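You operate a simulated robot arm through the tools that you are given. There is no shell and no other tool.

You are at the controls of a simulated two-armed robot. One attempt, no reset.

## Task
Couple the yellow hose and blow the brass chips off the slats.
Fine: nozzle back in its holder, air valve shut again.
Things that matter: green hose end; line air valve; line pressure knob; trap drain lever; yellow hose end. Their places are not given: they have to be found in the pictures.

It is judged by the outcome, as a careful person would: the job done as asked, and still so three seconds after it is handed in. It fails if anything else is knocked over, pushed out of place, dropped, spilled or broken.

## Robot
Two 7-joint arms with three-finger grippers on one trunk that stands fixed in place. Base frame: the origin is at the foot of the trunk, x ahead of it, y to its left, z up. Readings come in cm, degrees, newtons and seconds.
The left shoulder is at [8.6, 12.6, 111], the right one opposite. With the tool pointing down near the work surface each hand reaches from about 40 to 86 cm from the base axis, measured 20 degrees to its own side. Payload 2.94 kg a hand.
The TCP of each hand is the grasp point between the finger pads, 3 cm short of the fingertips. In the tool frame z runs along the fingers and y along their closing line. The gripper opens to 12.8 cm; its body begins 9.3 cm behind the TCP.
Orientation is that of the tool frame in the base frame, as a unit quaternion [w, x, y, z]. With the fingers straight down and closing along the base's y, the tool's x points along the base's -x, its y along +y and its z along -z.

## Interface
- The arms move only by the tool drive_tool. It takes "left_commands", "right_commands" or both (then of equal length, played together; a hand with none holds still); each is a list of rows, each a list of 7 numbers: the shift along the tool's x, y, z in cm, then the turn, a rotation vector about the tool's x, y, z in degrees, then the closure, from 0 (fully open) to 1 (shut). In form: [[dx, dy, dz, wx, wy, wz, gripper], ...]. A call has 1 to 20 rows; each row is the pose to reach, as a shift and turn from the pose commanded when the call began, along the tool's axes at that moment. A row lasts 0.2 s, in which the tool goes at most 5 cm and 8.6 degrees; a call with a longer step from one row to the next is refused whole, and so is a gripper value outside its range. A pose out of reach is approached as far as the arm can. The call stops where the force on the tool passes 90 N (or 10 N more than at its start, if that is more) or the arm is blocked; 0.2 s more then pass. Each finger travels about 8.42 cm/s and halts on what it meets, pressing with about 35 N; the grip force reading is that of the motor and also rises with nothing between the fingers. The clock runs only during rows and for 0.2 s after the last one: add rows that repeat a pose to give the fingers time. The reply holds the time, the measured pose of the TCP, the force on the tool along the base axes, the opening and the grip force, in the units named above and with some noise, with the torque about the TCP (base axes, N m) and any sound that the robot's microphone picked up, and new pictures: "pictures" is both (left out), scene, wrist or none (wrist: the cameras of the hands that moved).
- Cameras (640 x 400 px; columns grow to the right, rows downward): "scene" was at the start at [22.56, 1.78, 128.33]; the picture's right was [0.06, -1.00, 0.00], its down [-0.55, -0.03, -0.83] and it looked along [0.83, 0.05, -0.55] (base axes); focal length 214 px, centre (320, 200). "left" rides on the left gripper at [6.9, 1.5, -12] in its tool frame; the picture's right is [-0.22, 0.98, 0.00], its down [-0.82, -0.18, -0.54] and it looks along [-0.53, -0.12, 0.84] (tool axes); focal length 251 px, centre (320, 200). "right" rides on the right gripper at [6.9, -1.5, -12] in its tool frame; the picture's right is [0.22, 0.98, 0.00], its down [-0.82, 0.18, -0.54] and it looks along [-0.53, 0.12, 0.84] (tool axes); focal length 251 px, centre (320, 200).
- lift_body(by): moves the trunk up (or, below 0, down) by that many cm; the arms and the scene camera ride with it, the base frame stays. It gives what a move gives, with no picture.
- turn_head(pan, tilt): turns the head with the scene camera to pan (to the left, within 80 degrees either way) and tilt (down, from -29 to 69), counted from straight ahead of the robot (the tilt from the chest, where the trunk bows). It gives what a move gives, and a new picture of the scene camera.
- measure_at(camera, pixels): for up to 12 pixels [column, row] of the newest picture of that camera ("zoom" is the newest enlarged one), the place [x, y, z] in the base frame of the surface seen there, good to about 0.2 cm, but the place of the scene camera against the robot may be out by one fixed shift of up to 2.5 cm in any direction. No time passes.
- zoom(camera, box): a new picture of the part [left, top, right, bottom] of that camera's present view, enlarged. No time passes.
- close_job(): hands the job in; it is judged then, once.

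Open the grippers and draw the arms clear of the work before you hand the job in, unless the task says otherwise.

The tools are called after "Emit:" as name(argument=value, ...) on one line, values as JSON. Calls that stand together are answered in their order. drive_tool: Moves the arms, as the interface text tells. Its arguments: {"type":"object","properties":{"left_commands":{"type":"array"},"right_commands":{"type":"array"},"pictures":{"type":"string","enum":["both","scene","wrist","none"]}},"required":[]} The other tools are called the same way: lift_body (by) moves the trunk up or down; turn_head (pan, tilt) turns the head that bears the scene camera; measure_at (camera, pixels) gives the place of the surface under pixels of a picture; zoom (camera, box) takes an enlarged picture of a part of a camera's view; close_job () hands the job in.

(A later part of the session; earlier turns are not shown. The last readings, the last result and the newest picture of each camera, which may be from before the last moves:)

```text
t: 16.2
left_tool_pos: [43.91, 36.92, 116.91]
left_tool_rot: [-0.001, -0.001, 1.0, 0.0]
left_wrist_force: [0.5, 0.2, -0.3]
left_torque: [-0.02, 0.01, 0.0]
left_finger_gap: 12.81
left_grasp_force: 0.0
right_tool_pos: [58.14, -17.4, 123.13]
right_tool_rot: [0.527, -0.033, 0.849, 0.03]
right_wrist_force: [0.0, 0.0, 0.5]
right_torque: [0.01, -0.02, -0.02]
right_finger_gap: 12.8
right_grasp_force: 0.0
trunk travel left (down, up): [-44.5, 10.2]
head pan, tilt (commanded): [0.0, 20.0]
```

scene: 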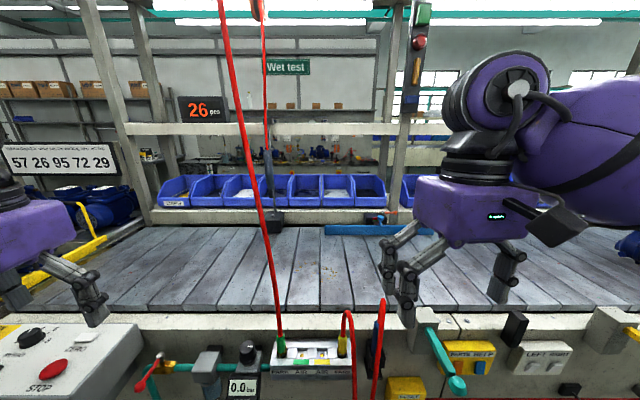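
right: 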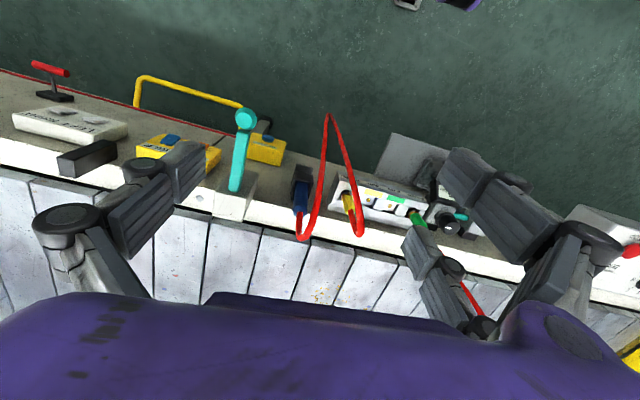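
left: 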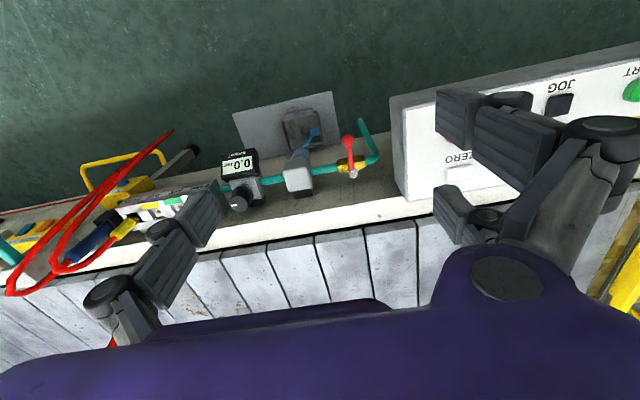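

Now I turn the hand fully horizontal (tool z along +x) while descending 12 cm in free space at y≈-17.

Emit:
drive_tool(right_commands=[[2.7, -0.05, 1.3, 1.27, -6.6, 0, 0], [5.4, -0.1, 2.65, 2.53, -13.2, 0, 0], [8.1, -0.15, 4.0, 3.8, -19.8, 0, 0], [10.76, -0.2, 5.3, 5.06, -26.3, 0.16, 0]], pictures="both")

```text
t: 17.2
left_tool_pos: [44.03, 36.79, 116.95]
left_tool_rot: [0.0, -0.001, 1.0, 0.001]
left_wrist_force: [-0.4, -0.2, -0.6]
left_torque: [0.0, 0.03, 0.02]
left_finger_gap: 12.78
left_grasp_force: 0.1
right_tool_pos: [58.96, -17.49, 118.26]
right_tool_rot: [0.606, -0.02, 0.795, 0.018]
right_wrist_force: [0.5, 0.9, -0.4]
right_torque: [-0.02, -0.01, -0.04]
right_finger_gap: 12.83
right_grasp_force: 0.1
right hand out of reach, approached as far as the arm can: row 1, 2, 3, 4
trunk travel left (down, up): [-44.5, 10.2]
head pan, tilt (commanded): [0.0, 20.0]
```

scene: 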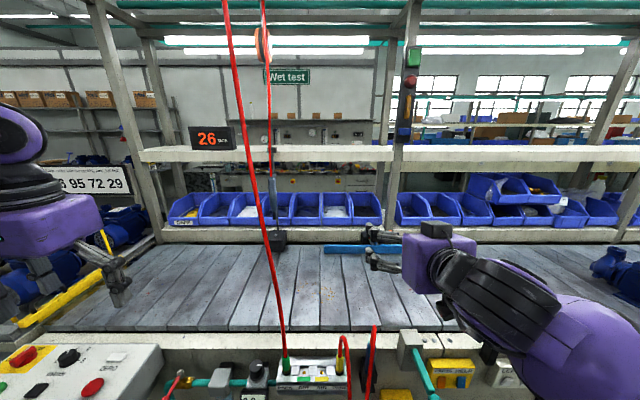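
right: 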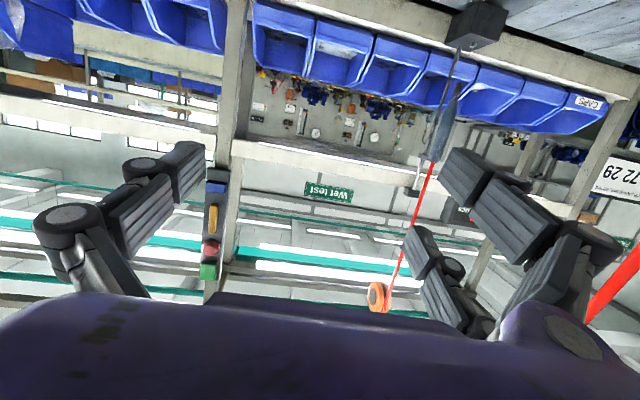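

Wrist is too close to the shoulder there; moving outward and down should free it. I go +7 in x and −10 in z while finishing the turn.

Emit:
drive_tool(right_commands=[[1.95, -0.1, 2.35, 0, 0, 0, 0], [3.9, -0.2, 4.7, 0.8, -4, 0, 0], [5.85, -0.3, 7.0, 1.6, -8, 0.1, 0], [7.79, -0.42, 9.39, 3.1, -15.4, 0.16, 0]], pictures="none")

```text
t: 18.2
left_tool_pos: [44.02, 36.49, 117.13]
left_tool_rot: [-0.001, -0.001, 1.0, 0.001]
left_wrist_force: [0.3, -2.4, 0.1]
left_torque: [0.26, 0.02, -0.02]
left_finger_gap: 12.78
left_grasp_force: 0.0
right_tool_pos: [62.98, -24.62, 108.44]
right_tool_rot: [0.687, -0.049, 0.724, 0.034]
right_wrist_force: [-1.0, 0.5, -1.3]
right_torque: [0.15, -0.17, -0.04]
right_finger_gap: 12.76
right_grasp_force: 0.1
right hand out of reach, approached as far as the arm can: row 1, 2, 3, 4
trunk travel left (down, up): [-44.5, 10.2]
head pan, tilt (commanded): [0.0, 20.0]
```

I look at the arm posture before going on.

Emit:
turn_head(pan=-15, tilt=35)

```text
t: 19.0
left_tool_pos: [43.97, 36.82, 116.95]
left_tool_rot: [0.001, -0.001, 1.0, 0.0]
left_wrist_force: [1.5, -0.5, 0.2]
left_torque: [0.07, 0.02, -0.03]
left_finger_gap: 12.8
left_grasp_force: 0.1
right_tool_pos: [62.98, -24.4, 108.91]
right_tool_rot: [0.686, -0.055, 0.725, 0.03]
right_wrist_force: [0.5, 0.4, 1.0]
right_torque: [-0.01, -0.01, 0.0]
right_finger_gap: 12.78
right_grasp_force: 0.1
trunk travel left (down, up): [-44.5, 10.2]
head pan, tilt (commanded): [-15.0, 35.0]
```

scene: 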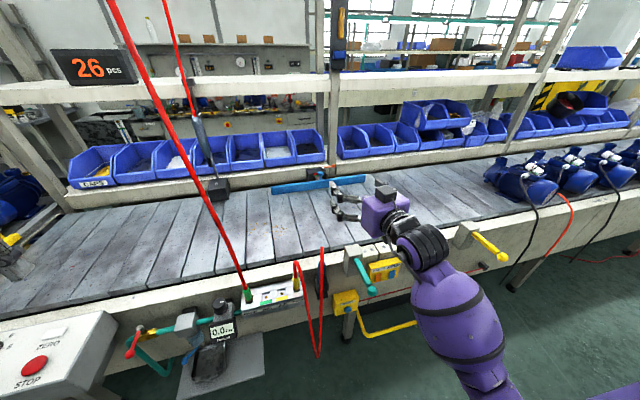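

The forearm comes up from a low elbow on the right. Going lower should be within reach, so I descend 14 cm and straighten the orientation.

Emit:
drive_tool(right_commands=[[3.5, 0.6, 0, 0, 0, 0, 0], [7, 1.2, 0, 2, -1, 0.6, 0], [10.5, 1.9, 0, 4, -2, 1.2, 0], [13.95, 2.55, 0, 6.9, -3.2, 2, 0]], pictures="scene")

```text
t: 20.0
left_tool_pos: [43.98, 36.75, 116.95]
left_tool_rot: [0.0, -0.002, 1.0, 0.0]
left_wrist_force: [0.0, -0.3, 0.2]
left_torque: [0.0, 0.03, -0.02]
left_finger_gap: 12.8
left_grasp_force: 0.0
right_tool_pos: [61.93, -28.27, 95.29]
right_tool_rot: [0.702, 0.012, 0.71, 0.053]
right_wrist_force: [-0.7, -0.1, 0.1]
right_torque: [0.01, -0.01, 0.01]
right_finger_gap: 12.82
right_grasp_force: 0.1
right hand out of reach, approached as far as the arm can: row 1, 2, 3, 4
trunk travel left (down, up): [-44.5, 10.2]
head pan, tilt (commanded): [-15.0, 35.0]
```

scene: 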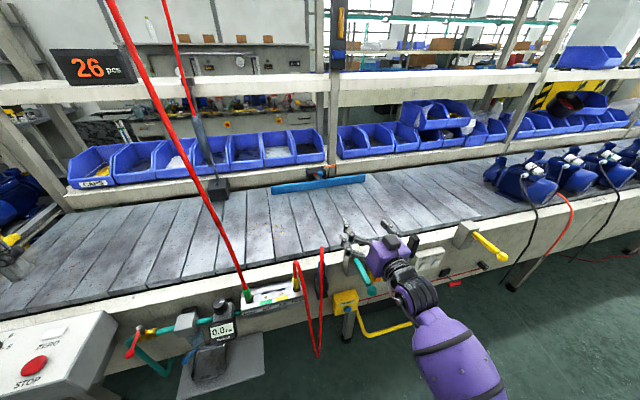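

The hand cannot go left in this posture; a wrist limit binds. I raise and pitch the hand back down, then test yaw in the other direction, which may have more range.

Emit:
drive_tool(right_commands=[[-2, 0, 0, 0, 8.5, 0, 0], [-4, 1, 0, 0, 17, 0, 0], [-6, 2, 0, 0, 25.5, 0, 0], [-8, 3, 0, 0, 34, 0, 0], [-8, 4, -1, 0, 42.5, 0, 0], [-8, 5, -2, 0, 51, 0, 0], [-8, 6, -3, 0, 59.5, 0, 0], [-8, 7, -4, 0, 68, 0, 0]], pictures="none")

```text
t: 21.8
left_tool_pos: [44.16, 37.03, 117.05]
left_tool_rot: [0.0, -0.001, 1.0, 0.0]
left_wrist_force: [0.0, 0.6, -0.6]
left_torque: [-0.02, -0.01, -0.03]
left_finger_gap: 12.82
left_grasp_force: 0.0
right_tool_pos: [57.56, -22.13, 103.77]
right_tool_rot: [0.183, -0.02, 0.982, 0.05]
right_wrist_force: [0.0, 0.6, 0.0]
right_torque: [-0.02, 0.01, -0.02]
right_finger_gap: 12.8
right_grasp_force: 0.0
trunk travel left (down, up): [-44.5, 10.2]
head pan, tilt (commanded): [-15.0, 35.0]
```

I straighten the hand to exactly vertical before testing yaw.

Emit:
drive_tool(right_commands=[[1, 0.7, -1.1, 1.9, 7, 0.8, 0], [2, 1.4, -2.2, 3.9, 14, 1.5, 0], [3, 2.1, -3.3, 5.8, 21.1, 2.3, 0]], pictures="none")

```text
t: 22.6
left_tool_pos: [44.15, 36.89, 116.87]
left_tool_rot: [0.0, -0.001, 1.0, 0.0]
left_wrist_force: [0.1, -0.2, -0.5]
left_torque: [0.0, -0.01, -0.02]
left_finger_gap: 12.8
left_grasp_force: 0.0
right_tool_pos: [53.46, -20.29, 106.0]
right_tool_rot: [0.0, 0.002, 1.0, 0.0]
right_wrist_force: [0.4, 0.1, 0.3]
right_torque: [-0.06, 0.0, 0.01]
right_finger_gap: 12.83
right_grasp_force: 0.1
trunk travel left (down, up): [-44.5, 10.2]
head pan, tilt (commanded): [-15.0, 35.0]
```

Now I test yaw in the positive direction, four rows at first.

Emit:
drive_tool(right_commands=[[0, 0, 0, 0, 0, 8.5, 0], [0, 0, 0, 0, 0, 17, 0], [0, 0, 0, 0, 0, 25.5, 0], [0, 0, 0, 0, 0, 34, 0], [0, 0, 0, 0, 0, 42.5, 0]], pictures="none")

Emit:
drive_tool(right_commands=[[0, 0, 0, 0, 0, 8.5, 0], [0, 0, 0, 0, 0, 17, 0], [0, 0, 0, 0, 0, 25.5, 0], [0, 0, 0, 0, 0, 34, 0], [0, 0, 0, 0, 0, 42.5, 0]], pictures="none")

```text
t: 23.8
left_tool_pos: [44.0, 36.86, 116.83]
left_tool_rot: [0.0, -0.001, 1.0, 0.0]
left_wrist_force: [0.6, -1.0, 0.3]
left_torque: [-0.04, 0.0, 0.03]
left_finger_gap: 12.82
left_grasp_force: 0.0
right_tool_pos: [53.35, -20.36, 105.86]
right_tool_rot: [0.0, 0.364, 0.931, 0.001]
right_wrist_force: [0.4, 0.6, -0.8]
right_torque: [0.01, 0.01, -0.03]
right_finger_gap: 12.8
right_grasp_force: 0.0
trunk travel left (down, up): [-44.5, 10.2]
head pan, tilt (commanded): [-15.0, 35.0]
```

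```text
t: 25.0
left_tool_pos: [44.08, 36.8, 116.99]
left_tool_rot: [0.0, -0.001, 1.0, 0.001]
left_wrist_force: [0.0, -1.0, -0.1]
left_torque: [0.01, -0.02, -0.03]
left_finger_gap: 12.77
left_grasp_force: 0.0
right_tool_pos: [53.49, -20.48, 105.91]
right_tool_rot: [0.0, 0.677, 0.736, 0.001]
right_wrist_force: [0.4, -0.5, 0.3]
right_torque: [0.01, 0.0, 0.04]
right_finger_gap: 12.79
right_grasp_force: 0.0
trunk travel left (down, up): [-44.5, 10.2]
head pan, tilt (commanded): [-15.0, 35.0]
```

Positive yaw works to 85° with no complaint. I go on in steps.

Emit:
drive_tool(right_commands=[[0, 0, 0, 0, 0, 8.5, 0], [0, 0, 0, 0, 0, 17, 0], [0, 0, 0, 0, 0, 25.5, 0], [0, 0, 0, 0, 0, 34, 0]], pictures="none")

```text
t: 26.0
left_tool_pos: [44.0, 36.87, 116.97]
left_tool_rot: [0.0, -0.001, 1.0, 0.0]
left_wrist_force: [-0.1, -0.3, -0.5]
left_torque: [0.0, 0.03, 0.04]
left_finger_gap: 12.82
left_grasp_force: 0.1
right_tool_pos: [53.39, -20.4, 106.03]
right_tool_rot: [0.0, 0.863, 0.506, 0.002]
right_wrist_force: [0.2, -0.1, 0.2]
right_torque: [0.02, 0.04, 0.02]
right_finger_gap: 12.81
right_grasp_force: 0.1
trunk travel left (down, up): [-44.5, 10.2]
head pan, tilt (commanded): [-15.0, 35.0]
```

Emit:
drive_tool(right_commands=[[0, 0, 0, 0, 0, 8.5, 0], [0, 0, 0, 0, 0, 17, 0], [0, 0, 0, 0, 0, 25.5, 0]], pictures="none")

```text
t: 26.8
left_tool_pos: [44.02, 36.98, 116.89]
left_tool_rot: [0.001, -0.001, 1.0, 0.0]
left_wrist_force: [-0.2, -0.1, 0.1]
left_torque: [0.0, 0.0, -0.02]
left_finger_gap: 12.77
left_grasp_force: 0.1
right_tool_pos: [53.45, -20.37, 106.03]
right_tool_rot: [-0.001, 0.953, 0.304, 0.001]
right_wrist_force: [-0.4, -0.3, 0.5]
right_torque: [-0.02, -0.02, -0.04]
right_finger_gap: 12.79
right_grasp_force: 0.1
trunk travel left (down, up): [-44.5, 10.2]
head pan, tilt (commanded): [-15.0, 35.0]
```

Yaw is about 145° and still reachable. I continue toward 180°.

Emit:
drive_tool(right_commands=[[0, 0, 0, 0, 0, 8.5, 0], [0, 0, 0, 0, 0, 17, 0]], pictures="none")

```text
t: 27.4
left_tool_pos: [43.99, 36.81, 117.13]
left_tool_rot: [0.0, -0.001, 1.0, 0.0]
left_wrist_force: [0.0, 0.0, -0.3]
left_torque: [-0.04, 0.01, 0.01]
left_finger_gap: 12.78
left_grasp_force: 0.1
right_tool_pos: [53.42, -20.33, 105.92]
right_tool_rot: [0.0, 0.987, 0.16, 0.001]
right_wrist_force: [0.1, 0.1, -0.5]
right_torque: [0.01, 0.02, -0.02]
right_finger_gap: 12.83
right_grasp_force: 0.0
trunk travel left (down, up): [-44.5, 10.2]
head pan, tilt (commanded): [-15.0, 35.0]
```

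Emit:
drive_tool(right_commands=[[0, 0, 0, 0, 0, 8.5, 0], [0, 0, 0, 0, 0, 17, 0], [0, 0, 0, 0, 0, 18.4, 0]], pictures="both")

```text
t: 28.2
left_tool_pos: [43.98, 36.83, 116.95]
left_tool_rot: [0.0, 0.0, 1.0, 0.0]
left_wrist_force: [0.4, -0.9, -0.8]
left_torque: [0.0, 0.04, 0.0]
left_finger_gap: 12.8
left_grasp_force: 0.1
right_tool_pos: [53.34, -20.41, 105.99]
right_tool_rot: [0.0, 1.0, -0.001, 0.001]
right_wrist_force: [1.3, 1.5, -0.1]
right_torque: [0.02, 0.02, -0.01]
right_finger_gap: 12.78
right_grasp_force: 0.1
trunk travel left (down, up): [-44.5, 10.2]
head pan, tilt (commanded): [-15.0, 35.0]
```

scene: 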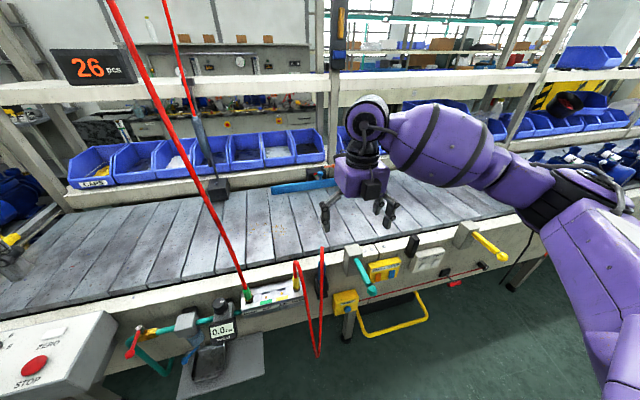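
right: 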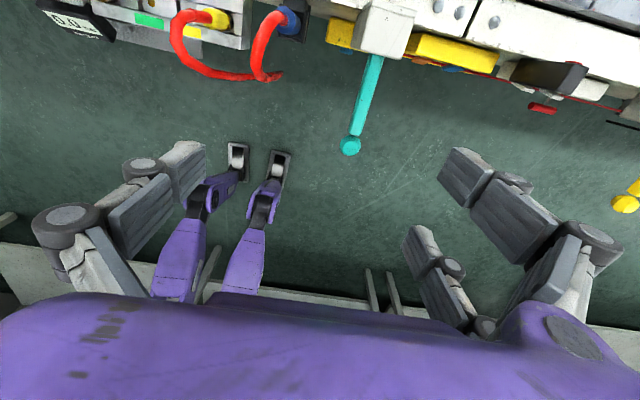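

The hand is now yawed 180° with camera on the far side. I pitch it forward (positive about tool y) in small steps at z≈102.

Emit:
drive_tool(right_commands=[[1.3, -2, 1, 0, 8.5, 0, 0], [2.6, -4, 2, 0, 17, 0, 0], [4, -6, 3, 0, 25.5, 0, 0], [4, -6, 3, 0, 34, 0, 0]], pictures="none")

```text
t: 29.2
left_tool_pos: [43.94, 36.72, 117.03]
left_tool_rot: [0.001, -0.002, 1.0, 0.0]
left_wrist_force: [-0.1, -0.8, 0.7]
left_torque: [0.01, -0.01, 0.0]
left_finger_gap: 12.8
left_grasp_force: 0.0
right_tool_pos: [57.54, -14.48, 102.95]
right_tool_rot: [-0.001, 0.956, 0.0, 0.294]
right_wrist_force: [-0.1, -1.0, 0.6]
right_torque: [0.02, -0.01, 0.02]
right_finger_gap: 12.81
right_grasp_force: 0.1
trunk travel left (down, up): [-44.5, 10.2]
head pan, tilt (commanded): [-15.0, 35.0]
```

Emit:
drive_tool(right_commands=[[0, 0, 0, 0, 8.5, 0, 0], [0, 0, 0, 0, 17, 0, 0], [0, 0, 0, 0, 25.5, 0, 0]], pictures="none")

```text
t: 30.0
left_tool_pos: [44.03, 36.85, 116.95]
left_tool_rot: [0.0, -0.001, 1.0, 0.0]
left_wrist_force: [0.4, -0.1, -0.2]
left_torque: [-0.04, 0.03, 0.0]
left_finger_gap: 12.79
left_grasp_force: 0.1
right_tool_pos: [57.43, -14.38, 103.02]
right_tool_rot: [0.0, 0.879, 0.0, 0.476]
right_wrist_force: [-0.3, 0.5, -0.4]
right_torque: [0.02, 0.0, -0.01]
right_finger_gap: 12.82
right_grasp_force: 0.1
trunk travel left (down, up): [-44.5, 10.2]
head pan, tilt (commanded): [-15.0, 35.0]
```

Pitch is 57° with no complaint. I continue.

Emit:
drive_tool(right_commands=[[0, 0, 0, 0, 8.5, 0, 0], [0, 0, 0, 0, 17, 0, 0]], pictures="none")

```text
t: 30.6
left_tool_pos: [44.02, 36.99, 116.89]
left_tool_rot: [0.0, 0.0, 1.0, 0.001]
left_wrist_force: [0.4, 0.3, -0.6]
left_torque: [0.0, -0.02, -0.02]
left_finger_gap: 12.8
left_grasp_force: 0.0
right_tool_pos: [57.43, -14.34, 102.98]
right_tool_rot: [-0.001, 0.88, 0.001, 0.476]
right_wrist_force: [0.0, -0.5, 0.3]
right_torque: [0.03, 0.01, -0.02]
right_finger_gap: 12.81
right_grasp_force: 0.2
right hand out of reach, approached as far as the arm can: row 1, 2
trunk travel left (down, up): [-44.5, 10.2]
head pan, tilt (commanded): [-15.0, 35.0]
```

It stops at 57° of pitch there. I test whether a yaw to the right (pointing toward −y) frees more pitch.

Emit:
drive_tool(right_commands=[[0, 0, 0, -7.1, 0, 4.6, 0], [0, 0, 0, -14.2, 0, 9.2, 0]], pictures="none")

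Emit:
drive_tool(right_commands=[[0, 0, 0, 0, 8.5, 0, 0], [0, 0, 0, 0, 17, 0, 0]], pictures="scene")

```text
t: 31.2
left_tool_pos: [44.14, 36.84, 117.02]
left_tool_rot: [0.0, -0.001, 1.0, 0.0]
left_wrist_force: [0.3, -0.7, -0.4]
left_torque: [0.01, 0.0, -0.01]
left_finger_gap: 12.79
left_grasp_force: 0.1
right_tool_pos: [57.53, -14.38, 103.01]
right_tool_rot: [0.071, 0.87, -0.13, 0.47]
right_wrist_force: [-1.1, -0.3, -0.4]
right_torque: [0.03, 0.0, 0.02]
right_finger_gap: 12.79
right_grasp_force: 0.1
trunk travel left (down, up): [-44.5, 10.2]
head pan, tilt (commanded): [-15.0, 35.0]
```

```text
t: 31.8
left_tool_pos: [44.09, 37.17, 116.86]
left_tool_rot: [0.0, -0.001, 1.0, -0.001]
left_wrist_force: [0.3, 0.7, -1.5]
left_torque: [-0.1, -0.03, 0.04]
left_finger_gap: 12.78
left_grasp_force: 0.0
right_tool_pos: [57.47, -14.1, 103.06]
right_tool_rot: [0.087, 0.791, -0.118, 0.594]
right_wrist_force: [-0.8, -1.4, -2.0]
right_torque: [-0.04, -0.23, 0.11]
right_finger_gap: 12.8
right_grasp_force: 0.0
trunk travel left (down, up): [-44.5, 10.2]
head pan, tilt (commanded): [-15.0, 35.0]
```

scene: 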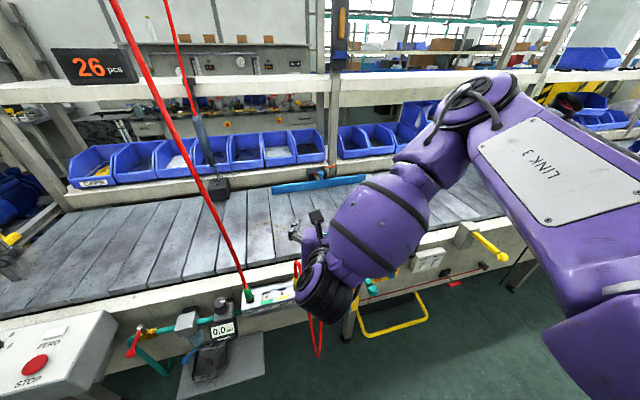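

Yawing right by 17° freed it: the elbow is now high and the pitch is about 74°. I continue to horizontal.

Emit:
drive_tool(right_commands=[[0, 0, 0, 0, 8, 0, 0], [0, 0, 0, 0, 16.2, 0, 0]], pictures="both")

```text
t: 32.4
left_tool_pos: [44.05, 37.07, 116.99]
left_tool_rot: [0.0, -0.002, 1.0, -0.001]
left_wrist_force: [-0.3, 0.0, 0.2]
left_torque: [-0.07, -0.04, 0.01]
left_finger_gap: 12.81
left_grasp_force: 0.0
right_tool_pos: [57.57, -13.66, 103.24]
right_tool_rot: [0.106, 0.7, -0.106, 0.699]
right_wrist_force: [1.0, 0.9, 1.1]
right_torque: [0.0, 0.01, -0.06]
right_finger_gap: 12.79
right_grasp_force: 0.1
right hand out of reach, approached as far as the arm can: row 2
trunk travel left (down, up): [-44.5, 10.2]
head pan, tilt (commanded): [-15.0, 35.0]
```

scene: 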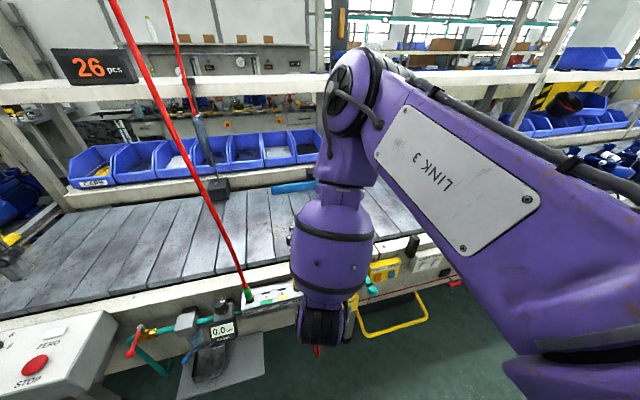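
right: 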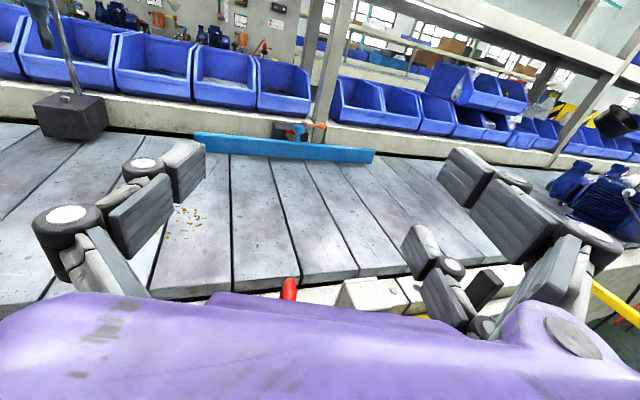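

Now the hand is exactly horizontal, pointing forward with 17° yaw to the right, camera above. I shift it left over the yellow plug, staying at z≈103, with the gap narrowed to about 9 cm.

Emit:
drive_tool(right_commands=[[0, -3, -0.1, 0, 0, 0, 0.15], [0, -6, -0.3, 0, 0, 0, 0.3], [0, -8.5, -0.5, 0, 0, 0, 0.3]], pictures="both")

```text
t: 33.2
left_tool_pos: [44.19, 36.96, 116.97]
left_tool_rot: [0.0, 0.0, 1.0, 0.0]
left_wrist_force: [-0.5, 0.5, 0.2]
left_torque: [0.01, 0.02, 0.0]
left_finger_gap: 12.82
left_grasp_force: 0.1
right_tool_pos: [59.59, -5.44, 103.06]
right_tool_rot: [0.105, 0.7, -0.103, 0.699]
right_wrist_force: [0.1, -0.7, 0.3]
right_torque: [-0.02, 0.02, -0.01]
right_finger_gap: 8.95
right_grasp_force: 0.0
trunk travel left (down, up): [-44.5, 10.2]
head pan, tilt (commanded): [-15.0, 35.0]
```

scene: 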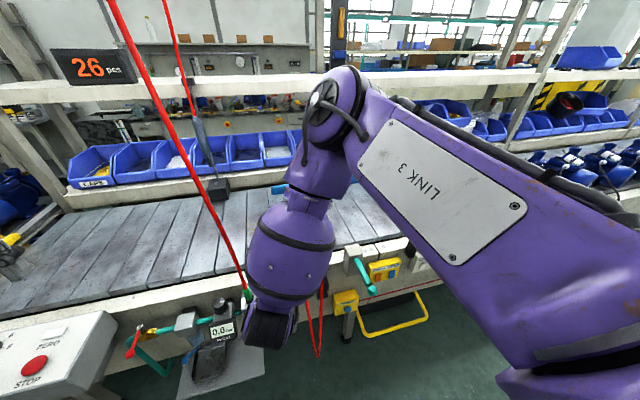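
right: 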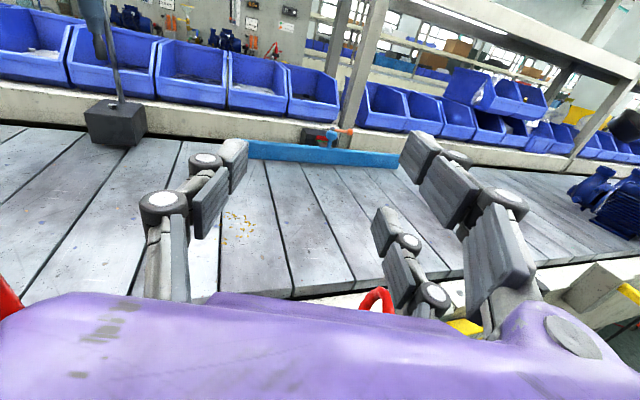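

Gap is 8.95 cm. The yellow hose loop top shows at (378,297) between the fingers. I descend 8 cm and look again.

Emit:
drive_tool(right_commands=[[-2.7, 0, 0, 0, 0, 0, 0.29], [-5.4, 0, 0, 0, 0, 0, 0.29], [-8, 0, 0, 0, 0, 0, 0.29]], pictures="both")

```text
t: 34.0
left_tool_pos: [44.13, 36.92, 116.97]
left_tool_rot: [0.0, -0.001, 1.0, 0.0]
left_wrist_force: [0.6, 0.3, 0.3]
left_torque: [0.0, 0.02, 0.0]
left_finger_gap: 12.77
left_grasp_force: 0.0
right_tool_pos: [59.56, -5.6, 94.83]
right_tool_rot: [0.104, 0.699, -0.104, 0.7]
right_wrist_force: [0.1, -0.2, -0.7]
right_torque: [0.01, -0.01, 0.02]
right_finger_gap: 9.08
right_grasp_force: 0.0
trunk travel left (down, up): [-44.5, 10.2]
head pan, tilt (commanded): [-15.0, 35.0]
```

scene: 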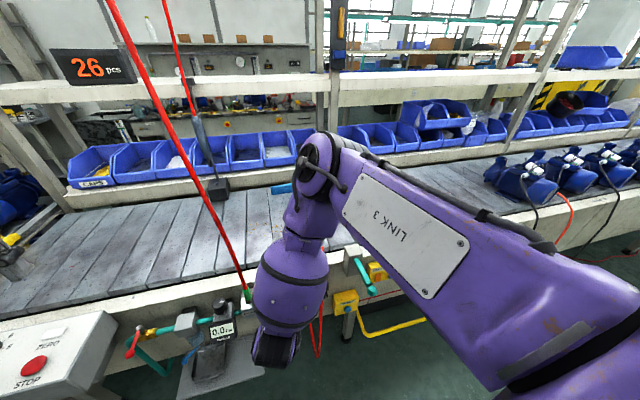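
right: 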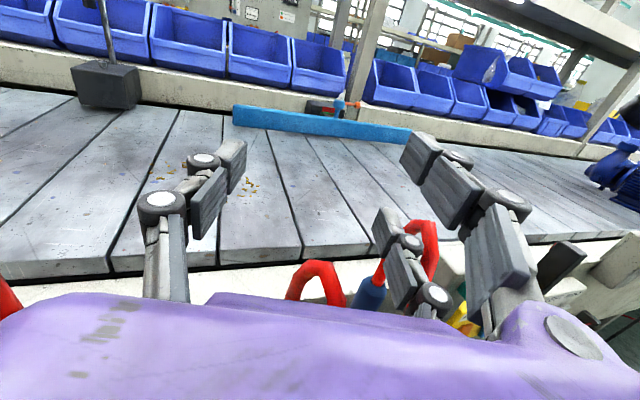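

The yellow hose loop (315,275) is between the fingers and the nozzle's loop (420,245) is outside the finger pair. I measure them from this view.

Emit:
measure_at(camera="right", pixels=[[315, 265], [298, 285], [333, 285], [422, 225], [432, 260], [372, 290], [380, 275], [380, 215], [392, 235], [415, 275], [415, 160], [240, 170]])

Emit:
zoom(camera="right", box=[260, 190, 480, 320])

```text
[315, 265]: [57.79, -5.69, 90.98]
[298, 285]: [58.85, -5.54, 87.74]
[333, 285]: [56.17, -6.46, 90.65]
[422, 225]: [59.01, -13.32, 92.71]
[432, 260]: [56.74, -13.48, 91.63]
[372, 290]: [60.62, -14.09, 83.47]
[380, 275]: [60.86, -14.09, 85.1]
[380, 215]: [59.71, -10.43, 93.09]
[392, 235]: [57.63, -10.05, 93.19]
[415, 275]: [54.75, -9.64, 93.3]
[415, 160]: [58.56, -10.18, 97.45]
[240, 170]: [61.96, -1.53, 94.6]
```

```text
2.91 times, centred on (370, 255) of right
```

zoom: 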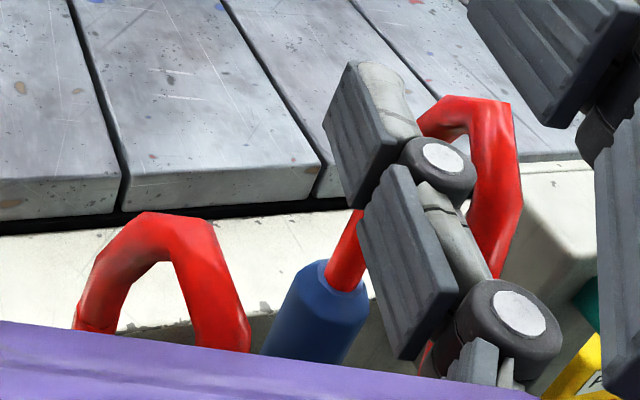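

I narrow the gap to 8 cm to clear the nozzle (left side at y≈-13.7) and descend another 8 cm.

Emit:
drive_tool(right_commands=[[0, 0, 0, 0, 0, 0, 0.375], [-2.7, 0, 0, 0, 0, 0, 0.375], [-5.4, 0, 0, 0, 0, 0, 0.375], [-8, 0, 0, 0, 0, 0, 0.375]], pictures="both")

```text
t: 35.0
left_tool_pos: [44.08, 36.87, 116.95]
left_tool_rot: [0.0, -0.002, 1.0, 0.001]
left_wrist_force: [-0.1, -0.5, 0.3]
left_torque: [0.0, 0.03, -0.02]
left_finger_gap: 12.79
left_grasp_force: 0.1
right_tool_pos: [59.58, -5.51, 87.0]
right_tool_rot: [0.103, 0.699, -0.103, 0.7]
right_wrist_force: [0.5, -0.5, -0.4]
right_torque: [-0.02, 0.02, 0.04]
right_finger_gap: 7.99
right_grasp_force: 0.2
trunk travel left (down, up): [-44.5, 10.2]
head pan, tilt (commanded): [-15.0, 35.0]
```

scene: 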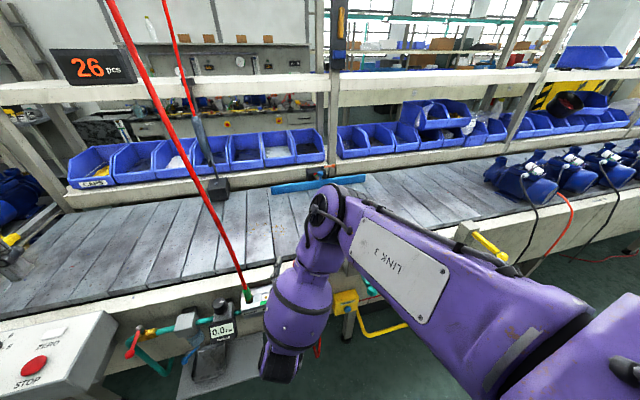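
right: 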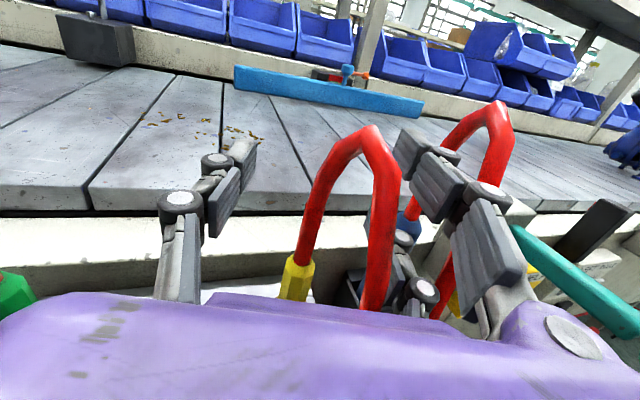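

The yellow plug top is visible at (298,275), with its hose passing between the fingers. I zoom and measure.

Emit:
zoom(camera="right", box=[260, 100, 540, 330])

Emit:
measure_at(camera="right", pixels=[[288, 275], [298, 270], [308, 275], [300, 262], [297, 290], [378, 260], [383, 220], [375, 290], [445, 280], [410, 212], [400, 230], [350, 140]])

```text
1.74 times, centred on (400, 215) of right
```

zoom: 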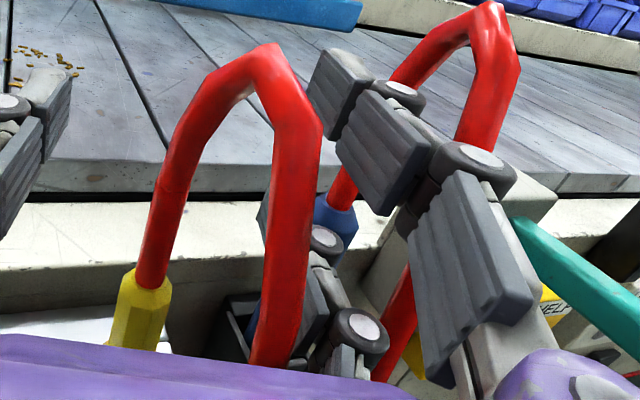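

```text
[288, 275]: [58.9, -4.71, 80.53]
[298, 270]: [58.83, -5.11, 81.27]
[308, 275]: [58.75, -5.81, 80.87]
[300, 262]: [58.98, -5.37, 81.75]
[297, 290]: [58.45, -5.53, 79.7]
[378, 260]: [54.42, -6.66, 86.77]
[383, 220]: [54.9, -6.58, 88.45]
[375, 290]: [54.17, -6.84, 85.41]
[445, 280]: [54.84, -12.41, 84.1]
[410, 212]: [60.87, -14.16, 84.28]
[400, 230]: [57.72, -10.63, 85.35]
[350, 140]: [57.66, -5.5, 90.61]
```

Plug centre is about (59.7,-5.3), top z≈82. I centre the hand on it and descend to z≈81.5 first.

Emit:
drive_tool(right_commands=[[-2.0, -0.24, -0.55, 0, 0, 0, 0.375], [-4.0, -0.24, -0.55, 0, 0, 0, 0.375], [-5.5, -0.24, -0.55, 0, 0, 0, 0.375]], pictures="both")

```text
t: 35.8
left_tool_pos: [44.11, 36.92, 116.9]
left_tool_rot: [0.0, -0.001, 1.0, -0.001]
left_wrist_force: [-0.2, -0.2, 0.1]
left_torque: [0.02, 0.05, 0.0]
left_finger_gap: 12.78
left_grasp_force: 0.0
right_tool_pos: [58.98, -5.1, 81.55]
right_tool_rot: [0.104, 0.7, -0.103, 0.699]
right_wrist_force: [-0.5, -0.7, 0.1]
right_torque: [0.01, 0.01, 0.01]
right_finger_gap: 7.99
right_grasp_force: 0.2
trunk travel left (down, up): [-44.5, 10.2]
head pan, tilt (commanded): [-15.0, 35.0]
```

scene: 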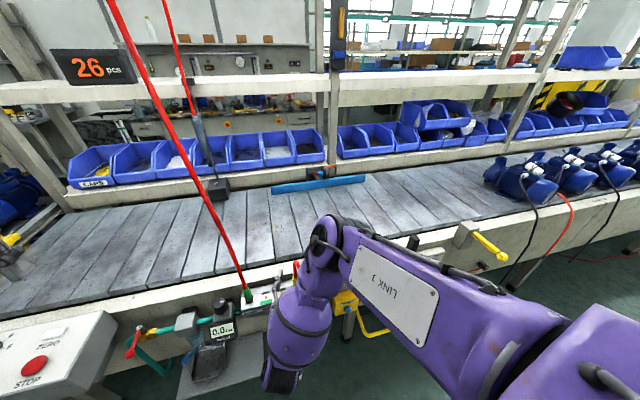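
right: 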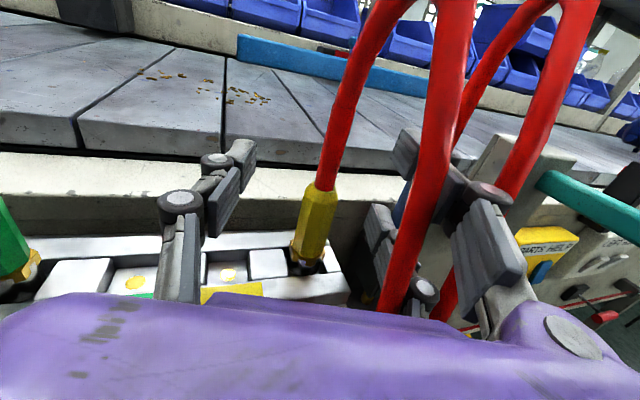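

Great view: the plug stands at (315,230) between thumb (220,190) and fingers (390,240). I measure plug edges, sockets and beam.

Emit:
zoom(camera="right", box=[160, 140, 440, 320])

Emit:
measure_at(camera="right", pixels=[[320, 192], [312, 220], [302, 250], [331, 225], [300, 262], [268, 262], [227, 275], [135, 283], [345, 290], [327, 275], [345, 215], [240, 240]])

```text
2.22 times, centred on (300, 230) of right
```

zoom: 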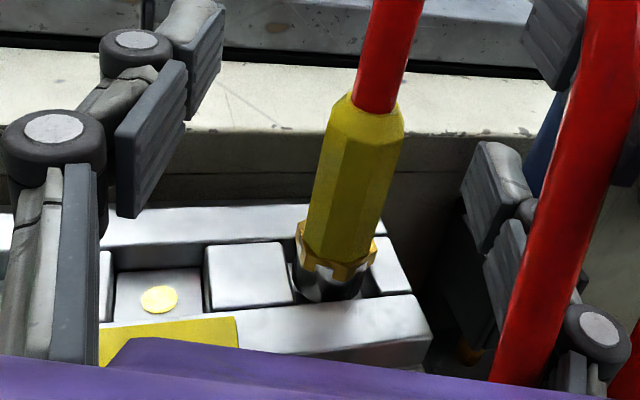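

```text
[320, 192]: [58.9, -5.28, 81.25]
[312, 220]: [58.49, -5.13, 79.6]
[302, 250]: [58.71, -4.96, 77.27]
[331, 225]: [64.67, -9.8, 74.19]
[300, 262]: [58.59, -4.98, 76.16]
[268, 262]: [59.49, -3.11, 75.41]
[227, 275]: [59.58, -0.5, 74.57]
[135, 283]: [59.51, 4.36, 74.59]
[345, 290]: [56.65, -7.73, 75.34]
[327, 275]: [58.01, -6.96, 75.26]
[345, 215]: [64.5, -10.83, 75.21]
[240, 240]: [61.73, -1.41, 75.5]
```

Sockets: AIR-yellow at (59.58,-0.5), so the plug axis is about (59.55,-5.36). I go down to z≈79.35 and close on the plug.

Emit:
drive_tool(right_commands=[[-1.1, 0.08, 0, 0, 0, 0, 0.375], [-2.2, 0.08, 0, 0, 0, 0, 0.375], [-2.2, 0.08, 0, 0, 0, 0, 0.375]], pictures="wrist")

```text
t: 36.6
left_tool_pos: [44.01, 36.97, 117.04]
left_tool_rot: [0.0, -0.001, 1.0, 0.0]
left_wrist_force: [0.3, -0.2, 0.0]
left_torque: [0.02, 0.02, 0.02]
left_finger_gap: 12.81
left_grasp_force: 0.1
right_tool_pos: [59.07, -5.19, 79.37]
right_tool_rot: [0.104, 0.699, -0.104, 0.699]
right_wrist_force: [0.1, -0.3, -0.5]
right_torque: [0.02, 0.02, 0.01]
right_finger_gap: 8.04
right_grasp_force: 0.0
trunk travel left (down, up): [-44.5, 10.2]
head pan, tilt (commanded): [-15.0, 35.0]
```

right: 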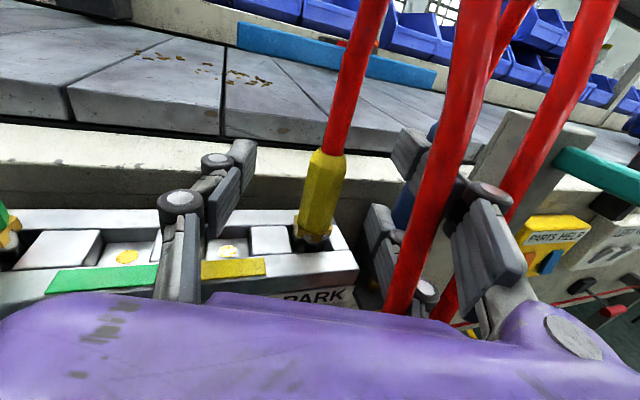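

No contact forces. I close on the plug gradually.

Emit:
drive_tool(right_commands=[[0, 0, 0, 0, 0, 0, 0.5], [0, 0, 0, 0, 0, 0, 0.65], [0, 0, 0, 0, 0, 0, 0.78], [0, 0, 0, 0, 0, 0, 0.9], [0, 0, 0, 0, 0, 0, 1.0], [0, 0, 0, 0, 0, 0, 1.0]], pictures="wrist")

```text
t: 38.0
left_tool_pos: [44.05, 36.86, 116.99]
left_tool_rot: [0.0, -0.001, 1.0, -0.001]
left_wrist_force: [-0.2, -0.1, 0.3]
left_torque: [0.02, 0.02, 0.03]
left_finger_gap: 12.8
left_grasp_force: 0.0
right_tool_pos: [59.12, -5.2, 79.44]
right_tool_rot: [0.104, 0.699, -0.104, 0.699]
right_wrist_force: [-0.6, -10.4, 1.3]
right_torque: [-0.4, 0.04, -0.03]
right_finger_gap: 1.85
right_grasp_force: 34.9
trunk travel left (down, up): [-44.5, 10.2]
head pan, tilt (commanded): [-15.0, 35.0]
```

right: 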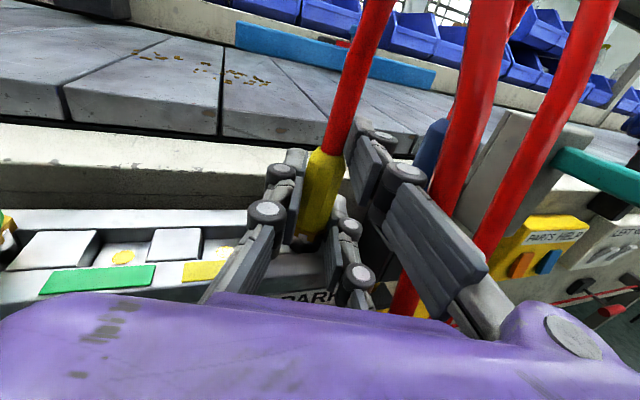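

Gripped with gap 1.85 cm. I pull up slowly 4 cm.

Emit:
drive_tool(right_commands=[[0.5, 0, 0, 0, 0, 0, 1], [1.0, 0, 0, 0, 0, 0, 1], [1.6, 0, 0, 0, 0, 0, 1], [2.4, 0, 0, 0, 0, 0, 1], [3.2, 0, 0, 0, 0, 0, 1], [4.0, 0, 0, 0, 0, 0, 1]], pictures="both")

```text
t: 39.4
left_tool_pos: [44.13, 36.84, 116.99]
left_tool_rot: [0.001, -0.001, 1.0, 0.0]
left_wrist_force: [0.4, -0.2, 0.5]
left_torque: [-0.02, -0.01, 0.01]
left_finger_gap: 12.78
left_grasp_force: 0.0
right_tool_pos: [59.07, -5.15, 83.4]
right_tool_rot: [0.102, 0.7, -0.102, 0.7]
right_wrist_force: [0.2, 0.0, -0.4]
right_torque: [0.0, -0.03, 0.04]
right_finger_gap: 1.86
right_grasp_force: 35.1
trunk travel left (down, up): [-44.5, 10.2]
head pan, tilt (commanded): [-15.0, 35.0]
```

scene: 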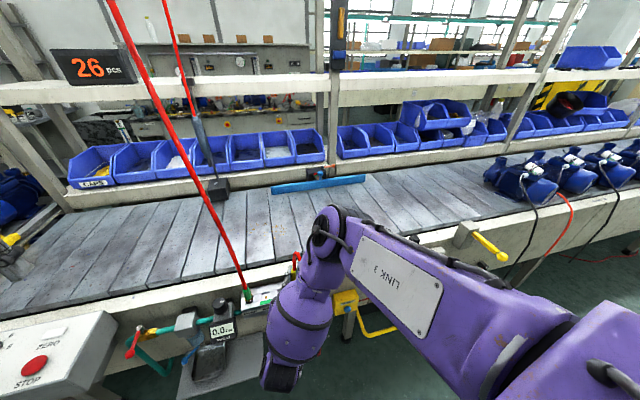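
right: 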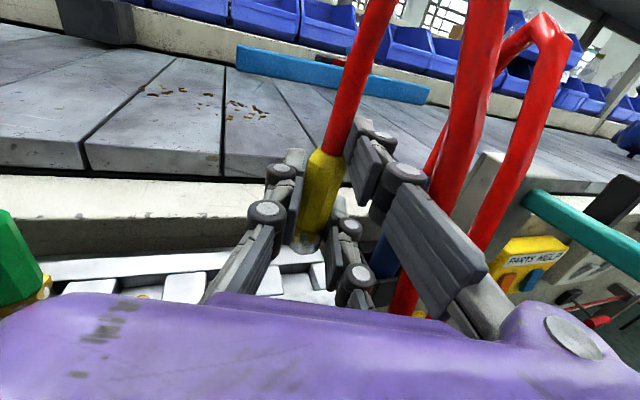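

The plug moved with the hand, no resistance. I zoom to see whether its tip is out of the PARK hole.

Emit:
zoom(camera="right", box=[200, 130, 440, 310])

Emit:
measure_at(camera="right", pixels=[[320, 165], [312, 195], [305, 240], [325, 180], [303, 225], [180, 285], [265, 285], [145, 293]])

```text
2.22 times, centred on (320, 220) of right
```

zoom: 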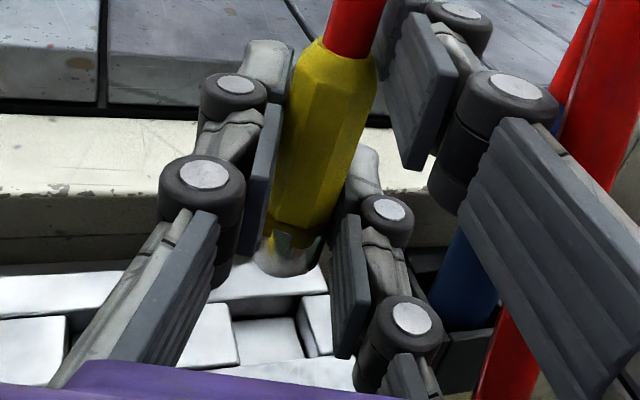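

```text
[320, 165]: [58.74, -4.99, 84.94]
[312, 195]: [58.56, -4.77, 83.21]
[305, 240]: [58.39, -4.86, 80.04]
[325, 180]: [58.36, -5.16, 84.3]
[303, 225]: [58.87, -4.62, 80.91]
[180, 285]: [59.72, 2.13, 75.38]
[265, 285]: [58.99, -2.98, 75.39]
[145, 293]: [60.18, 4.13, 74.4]
```

The plug is out and its tip is clear (about z=79). I move it sideways over the yellow AIR hole at (59.58,-0.5).

Emit:
drive_tool(right_commands=[[0, -1.6, -0.45, 0, 0, 0, 1], [0, -3.2, -0.9, 0, 0, 0, 1], [0, -4.65, -1.3, 0, 0, 0, 1], [0, -4.65, -1.3, 0, 0, 0, 1]], pictures="both")

```text
t: 40.4
left_tool_pos: [44.08, 36.82, 116.86]
left_tool_rot: [-0.001, -0.001, 1.0, 0.0]
left_wrist_force: [0.8, -0.1, -0.4]
left_torque: [-0.01, -0.04, 0.0]
left_finger_gap: 12.81
left_grasp_force: 0.0
right_tool_pos: [59.18, -0.31, 83.34]
right_tool_rot: [0.104, 0.7, -0.103, 0.699]
right_wrist_force: [-0.4, -0.1, -0.8]
right_torque: [-0.03, -0.01, 0.01]
right_finger_gap: 1.89
right_grasp_force: 34.8
trunk travel left (down, up): [-44.5, 10.2]
head pan, tilt (commanded): [-15.0, 35.0]
```

scene: 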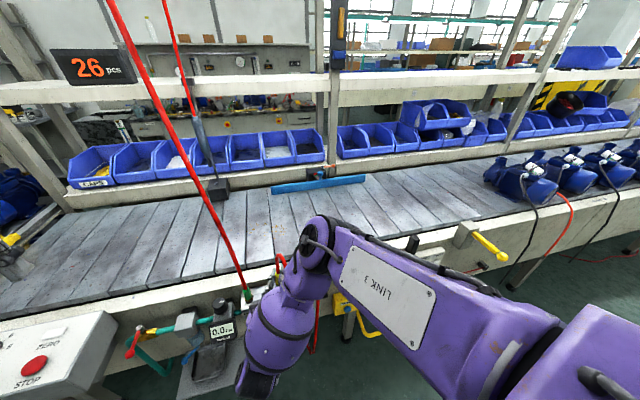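
right: 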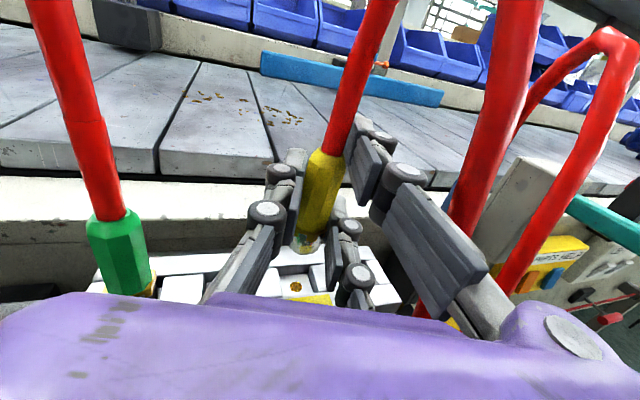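

I zoom to check the plug bottom (305,242) against the hole (296,286).

Emit:
zoom(camera="right", box=[230, 180, 390, 310])

Emit:
measure_at(camera="right", pixels=[[296, 287], [305, 240], [302, 225], [316, 195], [300, 205], [180, 290], [255, 285], [340, 285], [118, 260], [305, 247], [320, 165], [298, 235]])

```text
3.08 times, centred on (310, 245) of right
```

zoom: 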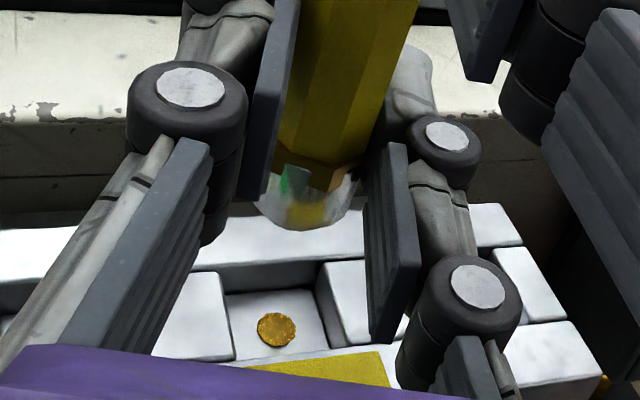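

```text
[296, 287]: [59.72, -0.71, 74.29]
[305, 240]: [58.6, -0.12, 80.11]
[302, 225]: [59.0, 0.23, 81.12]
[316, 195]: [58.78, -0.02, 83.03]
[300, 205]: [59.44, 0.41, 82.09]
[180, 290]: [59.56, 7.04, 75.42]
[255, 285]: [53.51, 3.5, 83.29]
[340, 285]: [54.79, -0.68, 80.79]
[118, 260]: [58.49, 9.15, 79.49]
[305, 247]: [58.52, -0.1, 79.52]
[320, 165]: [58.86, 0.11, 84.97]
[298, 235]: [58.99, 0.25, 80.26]
```

Hole centre ≈(59.65,-0.63), plug axis ≈(59.48,-0.53); I nudge by (+0.12,-0.1) and lower slowly toward the seat (PARK seat height was TCP z≈79.4).

Emit:
drive_tool(right_commands=[[0, 0.06, 0.14, 0, 0, 0, 1], [-1.0, 0.06, 0.14, 0, 0, 0, 1], [-2.0, 0.06, 0.14, 0, 0, 0, 1], [-2.8, 0.06, 0.14, 0, 0, 0, 1]], pictures="wrist")

```text
t: 41.4
left_tool_pos: [43.99, 36.85, 116.95]
left_tool_rot: [0.0, -0.002, 1.0, 0.001]
left_wrist_force: [0.5, -0.1, 0.4]
left_torque: [-0.01, 0.0, -0.01]
left_finger_gap: 12.82
left_grasp_force: 0.0
right_tool_pos: [59.31, -0.49, 80.59]
right_tool_rot: [0.104, 0.7, -0.102, 0.699]
right_wrist_force: [-0.3, 0.0, -1.2]
right_torque: [0.0, 0.01, 0.0]
right_finger_gap: 1.83
right_grasp_force: 35.0
trunk travel left (down, up): [-44.5, 10.2]
head pan, tilt (commanded): [-15.0, 35.0]
```

right: 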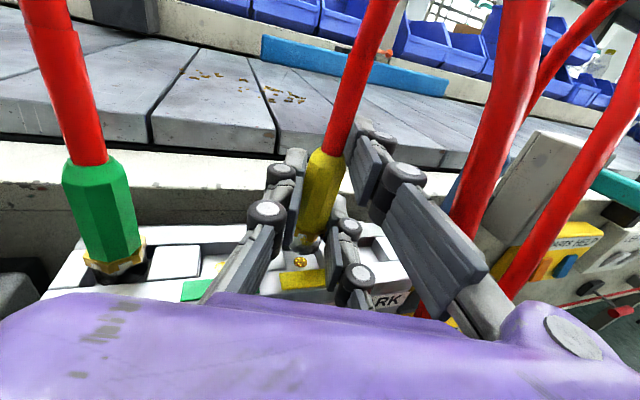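

I check alignment once more at this height.

Emit:
zoom(camera="right", box=[250, 190, 360, 290])

Emit:
measure_at(camera="right", pixels=[[300, 262], [306, 240], [310, 215], [316, 195], [305, 247], [300, 266]])

```text
4.00 times, centred on (305, 240) of right
```

zoom: 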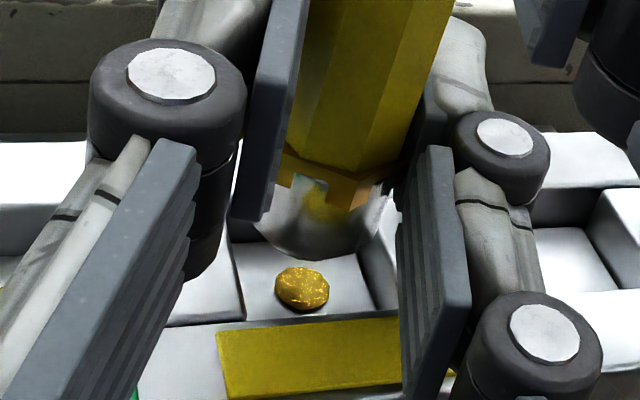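

```text
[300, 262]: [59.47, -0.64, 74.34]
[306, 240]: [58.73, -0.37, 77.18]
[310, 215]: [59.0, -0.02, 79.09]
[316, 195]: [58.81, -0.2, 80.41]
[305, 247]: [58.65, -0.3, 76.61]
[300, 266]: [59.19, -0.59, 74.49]
```

Aligned within about 1–2 mm. I lower another 1.2 cm with a tiny correction.

Emit:
drive_tool(right_commands=[[-0.3, -0.08, -0.05, 0, 0, 0, 1], [-0.6, -0.08, -0.05, 0, 0, 0, 1], [-0.9, -0.08, -0.05, 0, 0, 0, 1], [-1.2, -0.08, -0.05, 0, 0, 0, 1]], pictures="wrist")

```text
t: 42.4
left_tool_pos: [43.72, 36.96, 117.06]
left_tool_rot: [0.002, -0.001, 1.0, -0.001]
left_wrist_force: [0.4, -0.2, -0.5]
left_torque: [-0.02, 0.0, -0.02]
left_finger_gap: 12.79
left_grasp_force: 0.1
right_tool_pos: [59.12, -0.43, 79.36]
right_tool_rot: [0.105, 0.7, -0.103, 0.699]
right_wrist_force: [-7.8, -0.8, 8.4]
right_torque: [-1.16, -0.06, 0.27]
right_finger_gap: 1.94
right_grasp_force: 36.5
trunk travel left (down, up): [-44.5, 10.2]
head pan, tilt (commanded): [-15.0, 35.0]
heard: snap
```

right: 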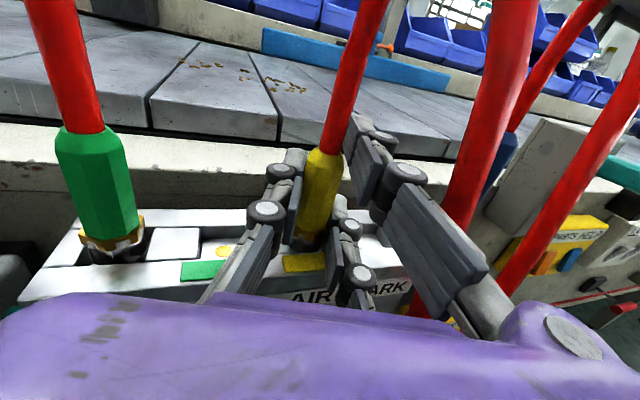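

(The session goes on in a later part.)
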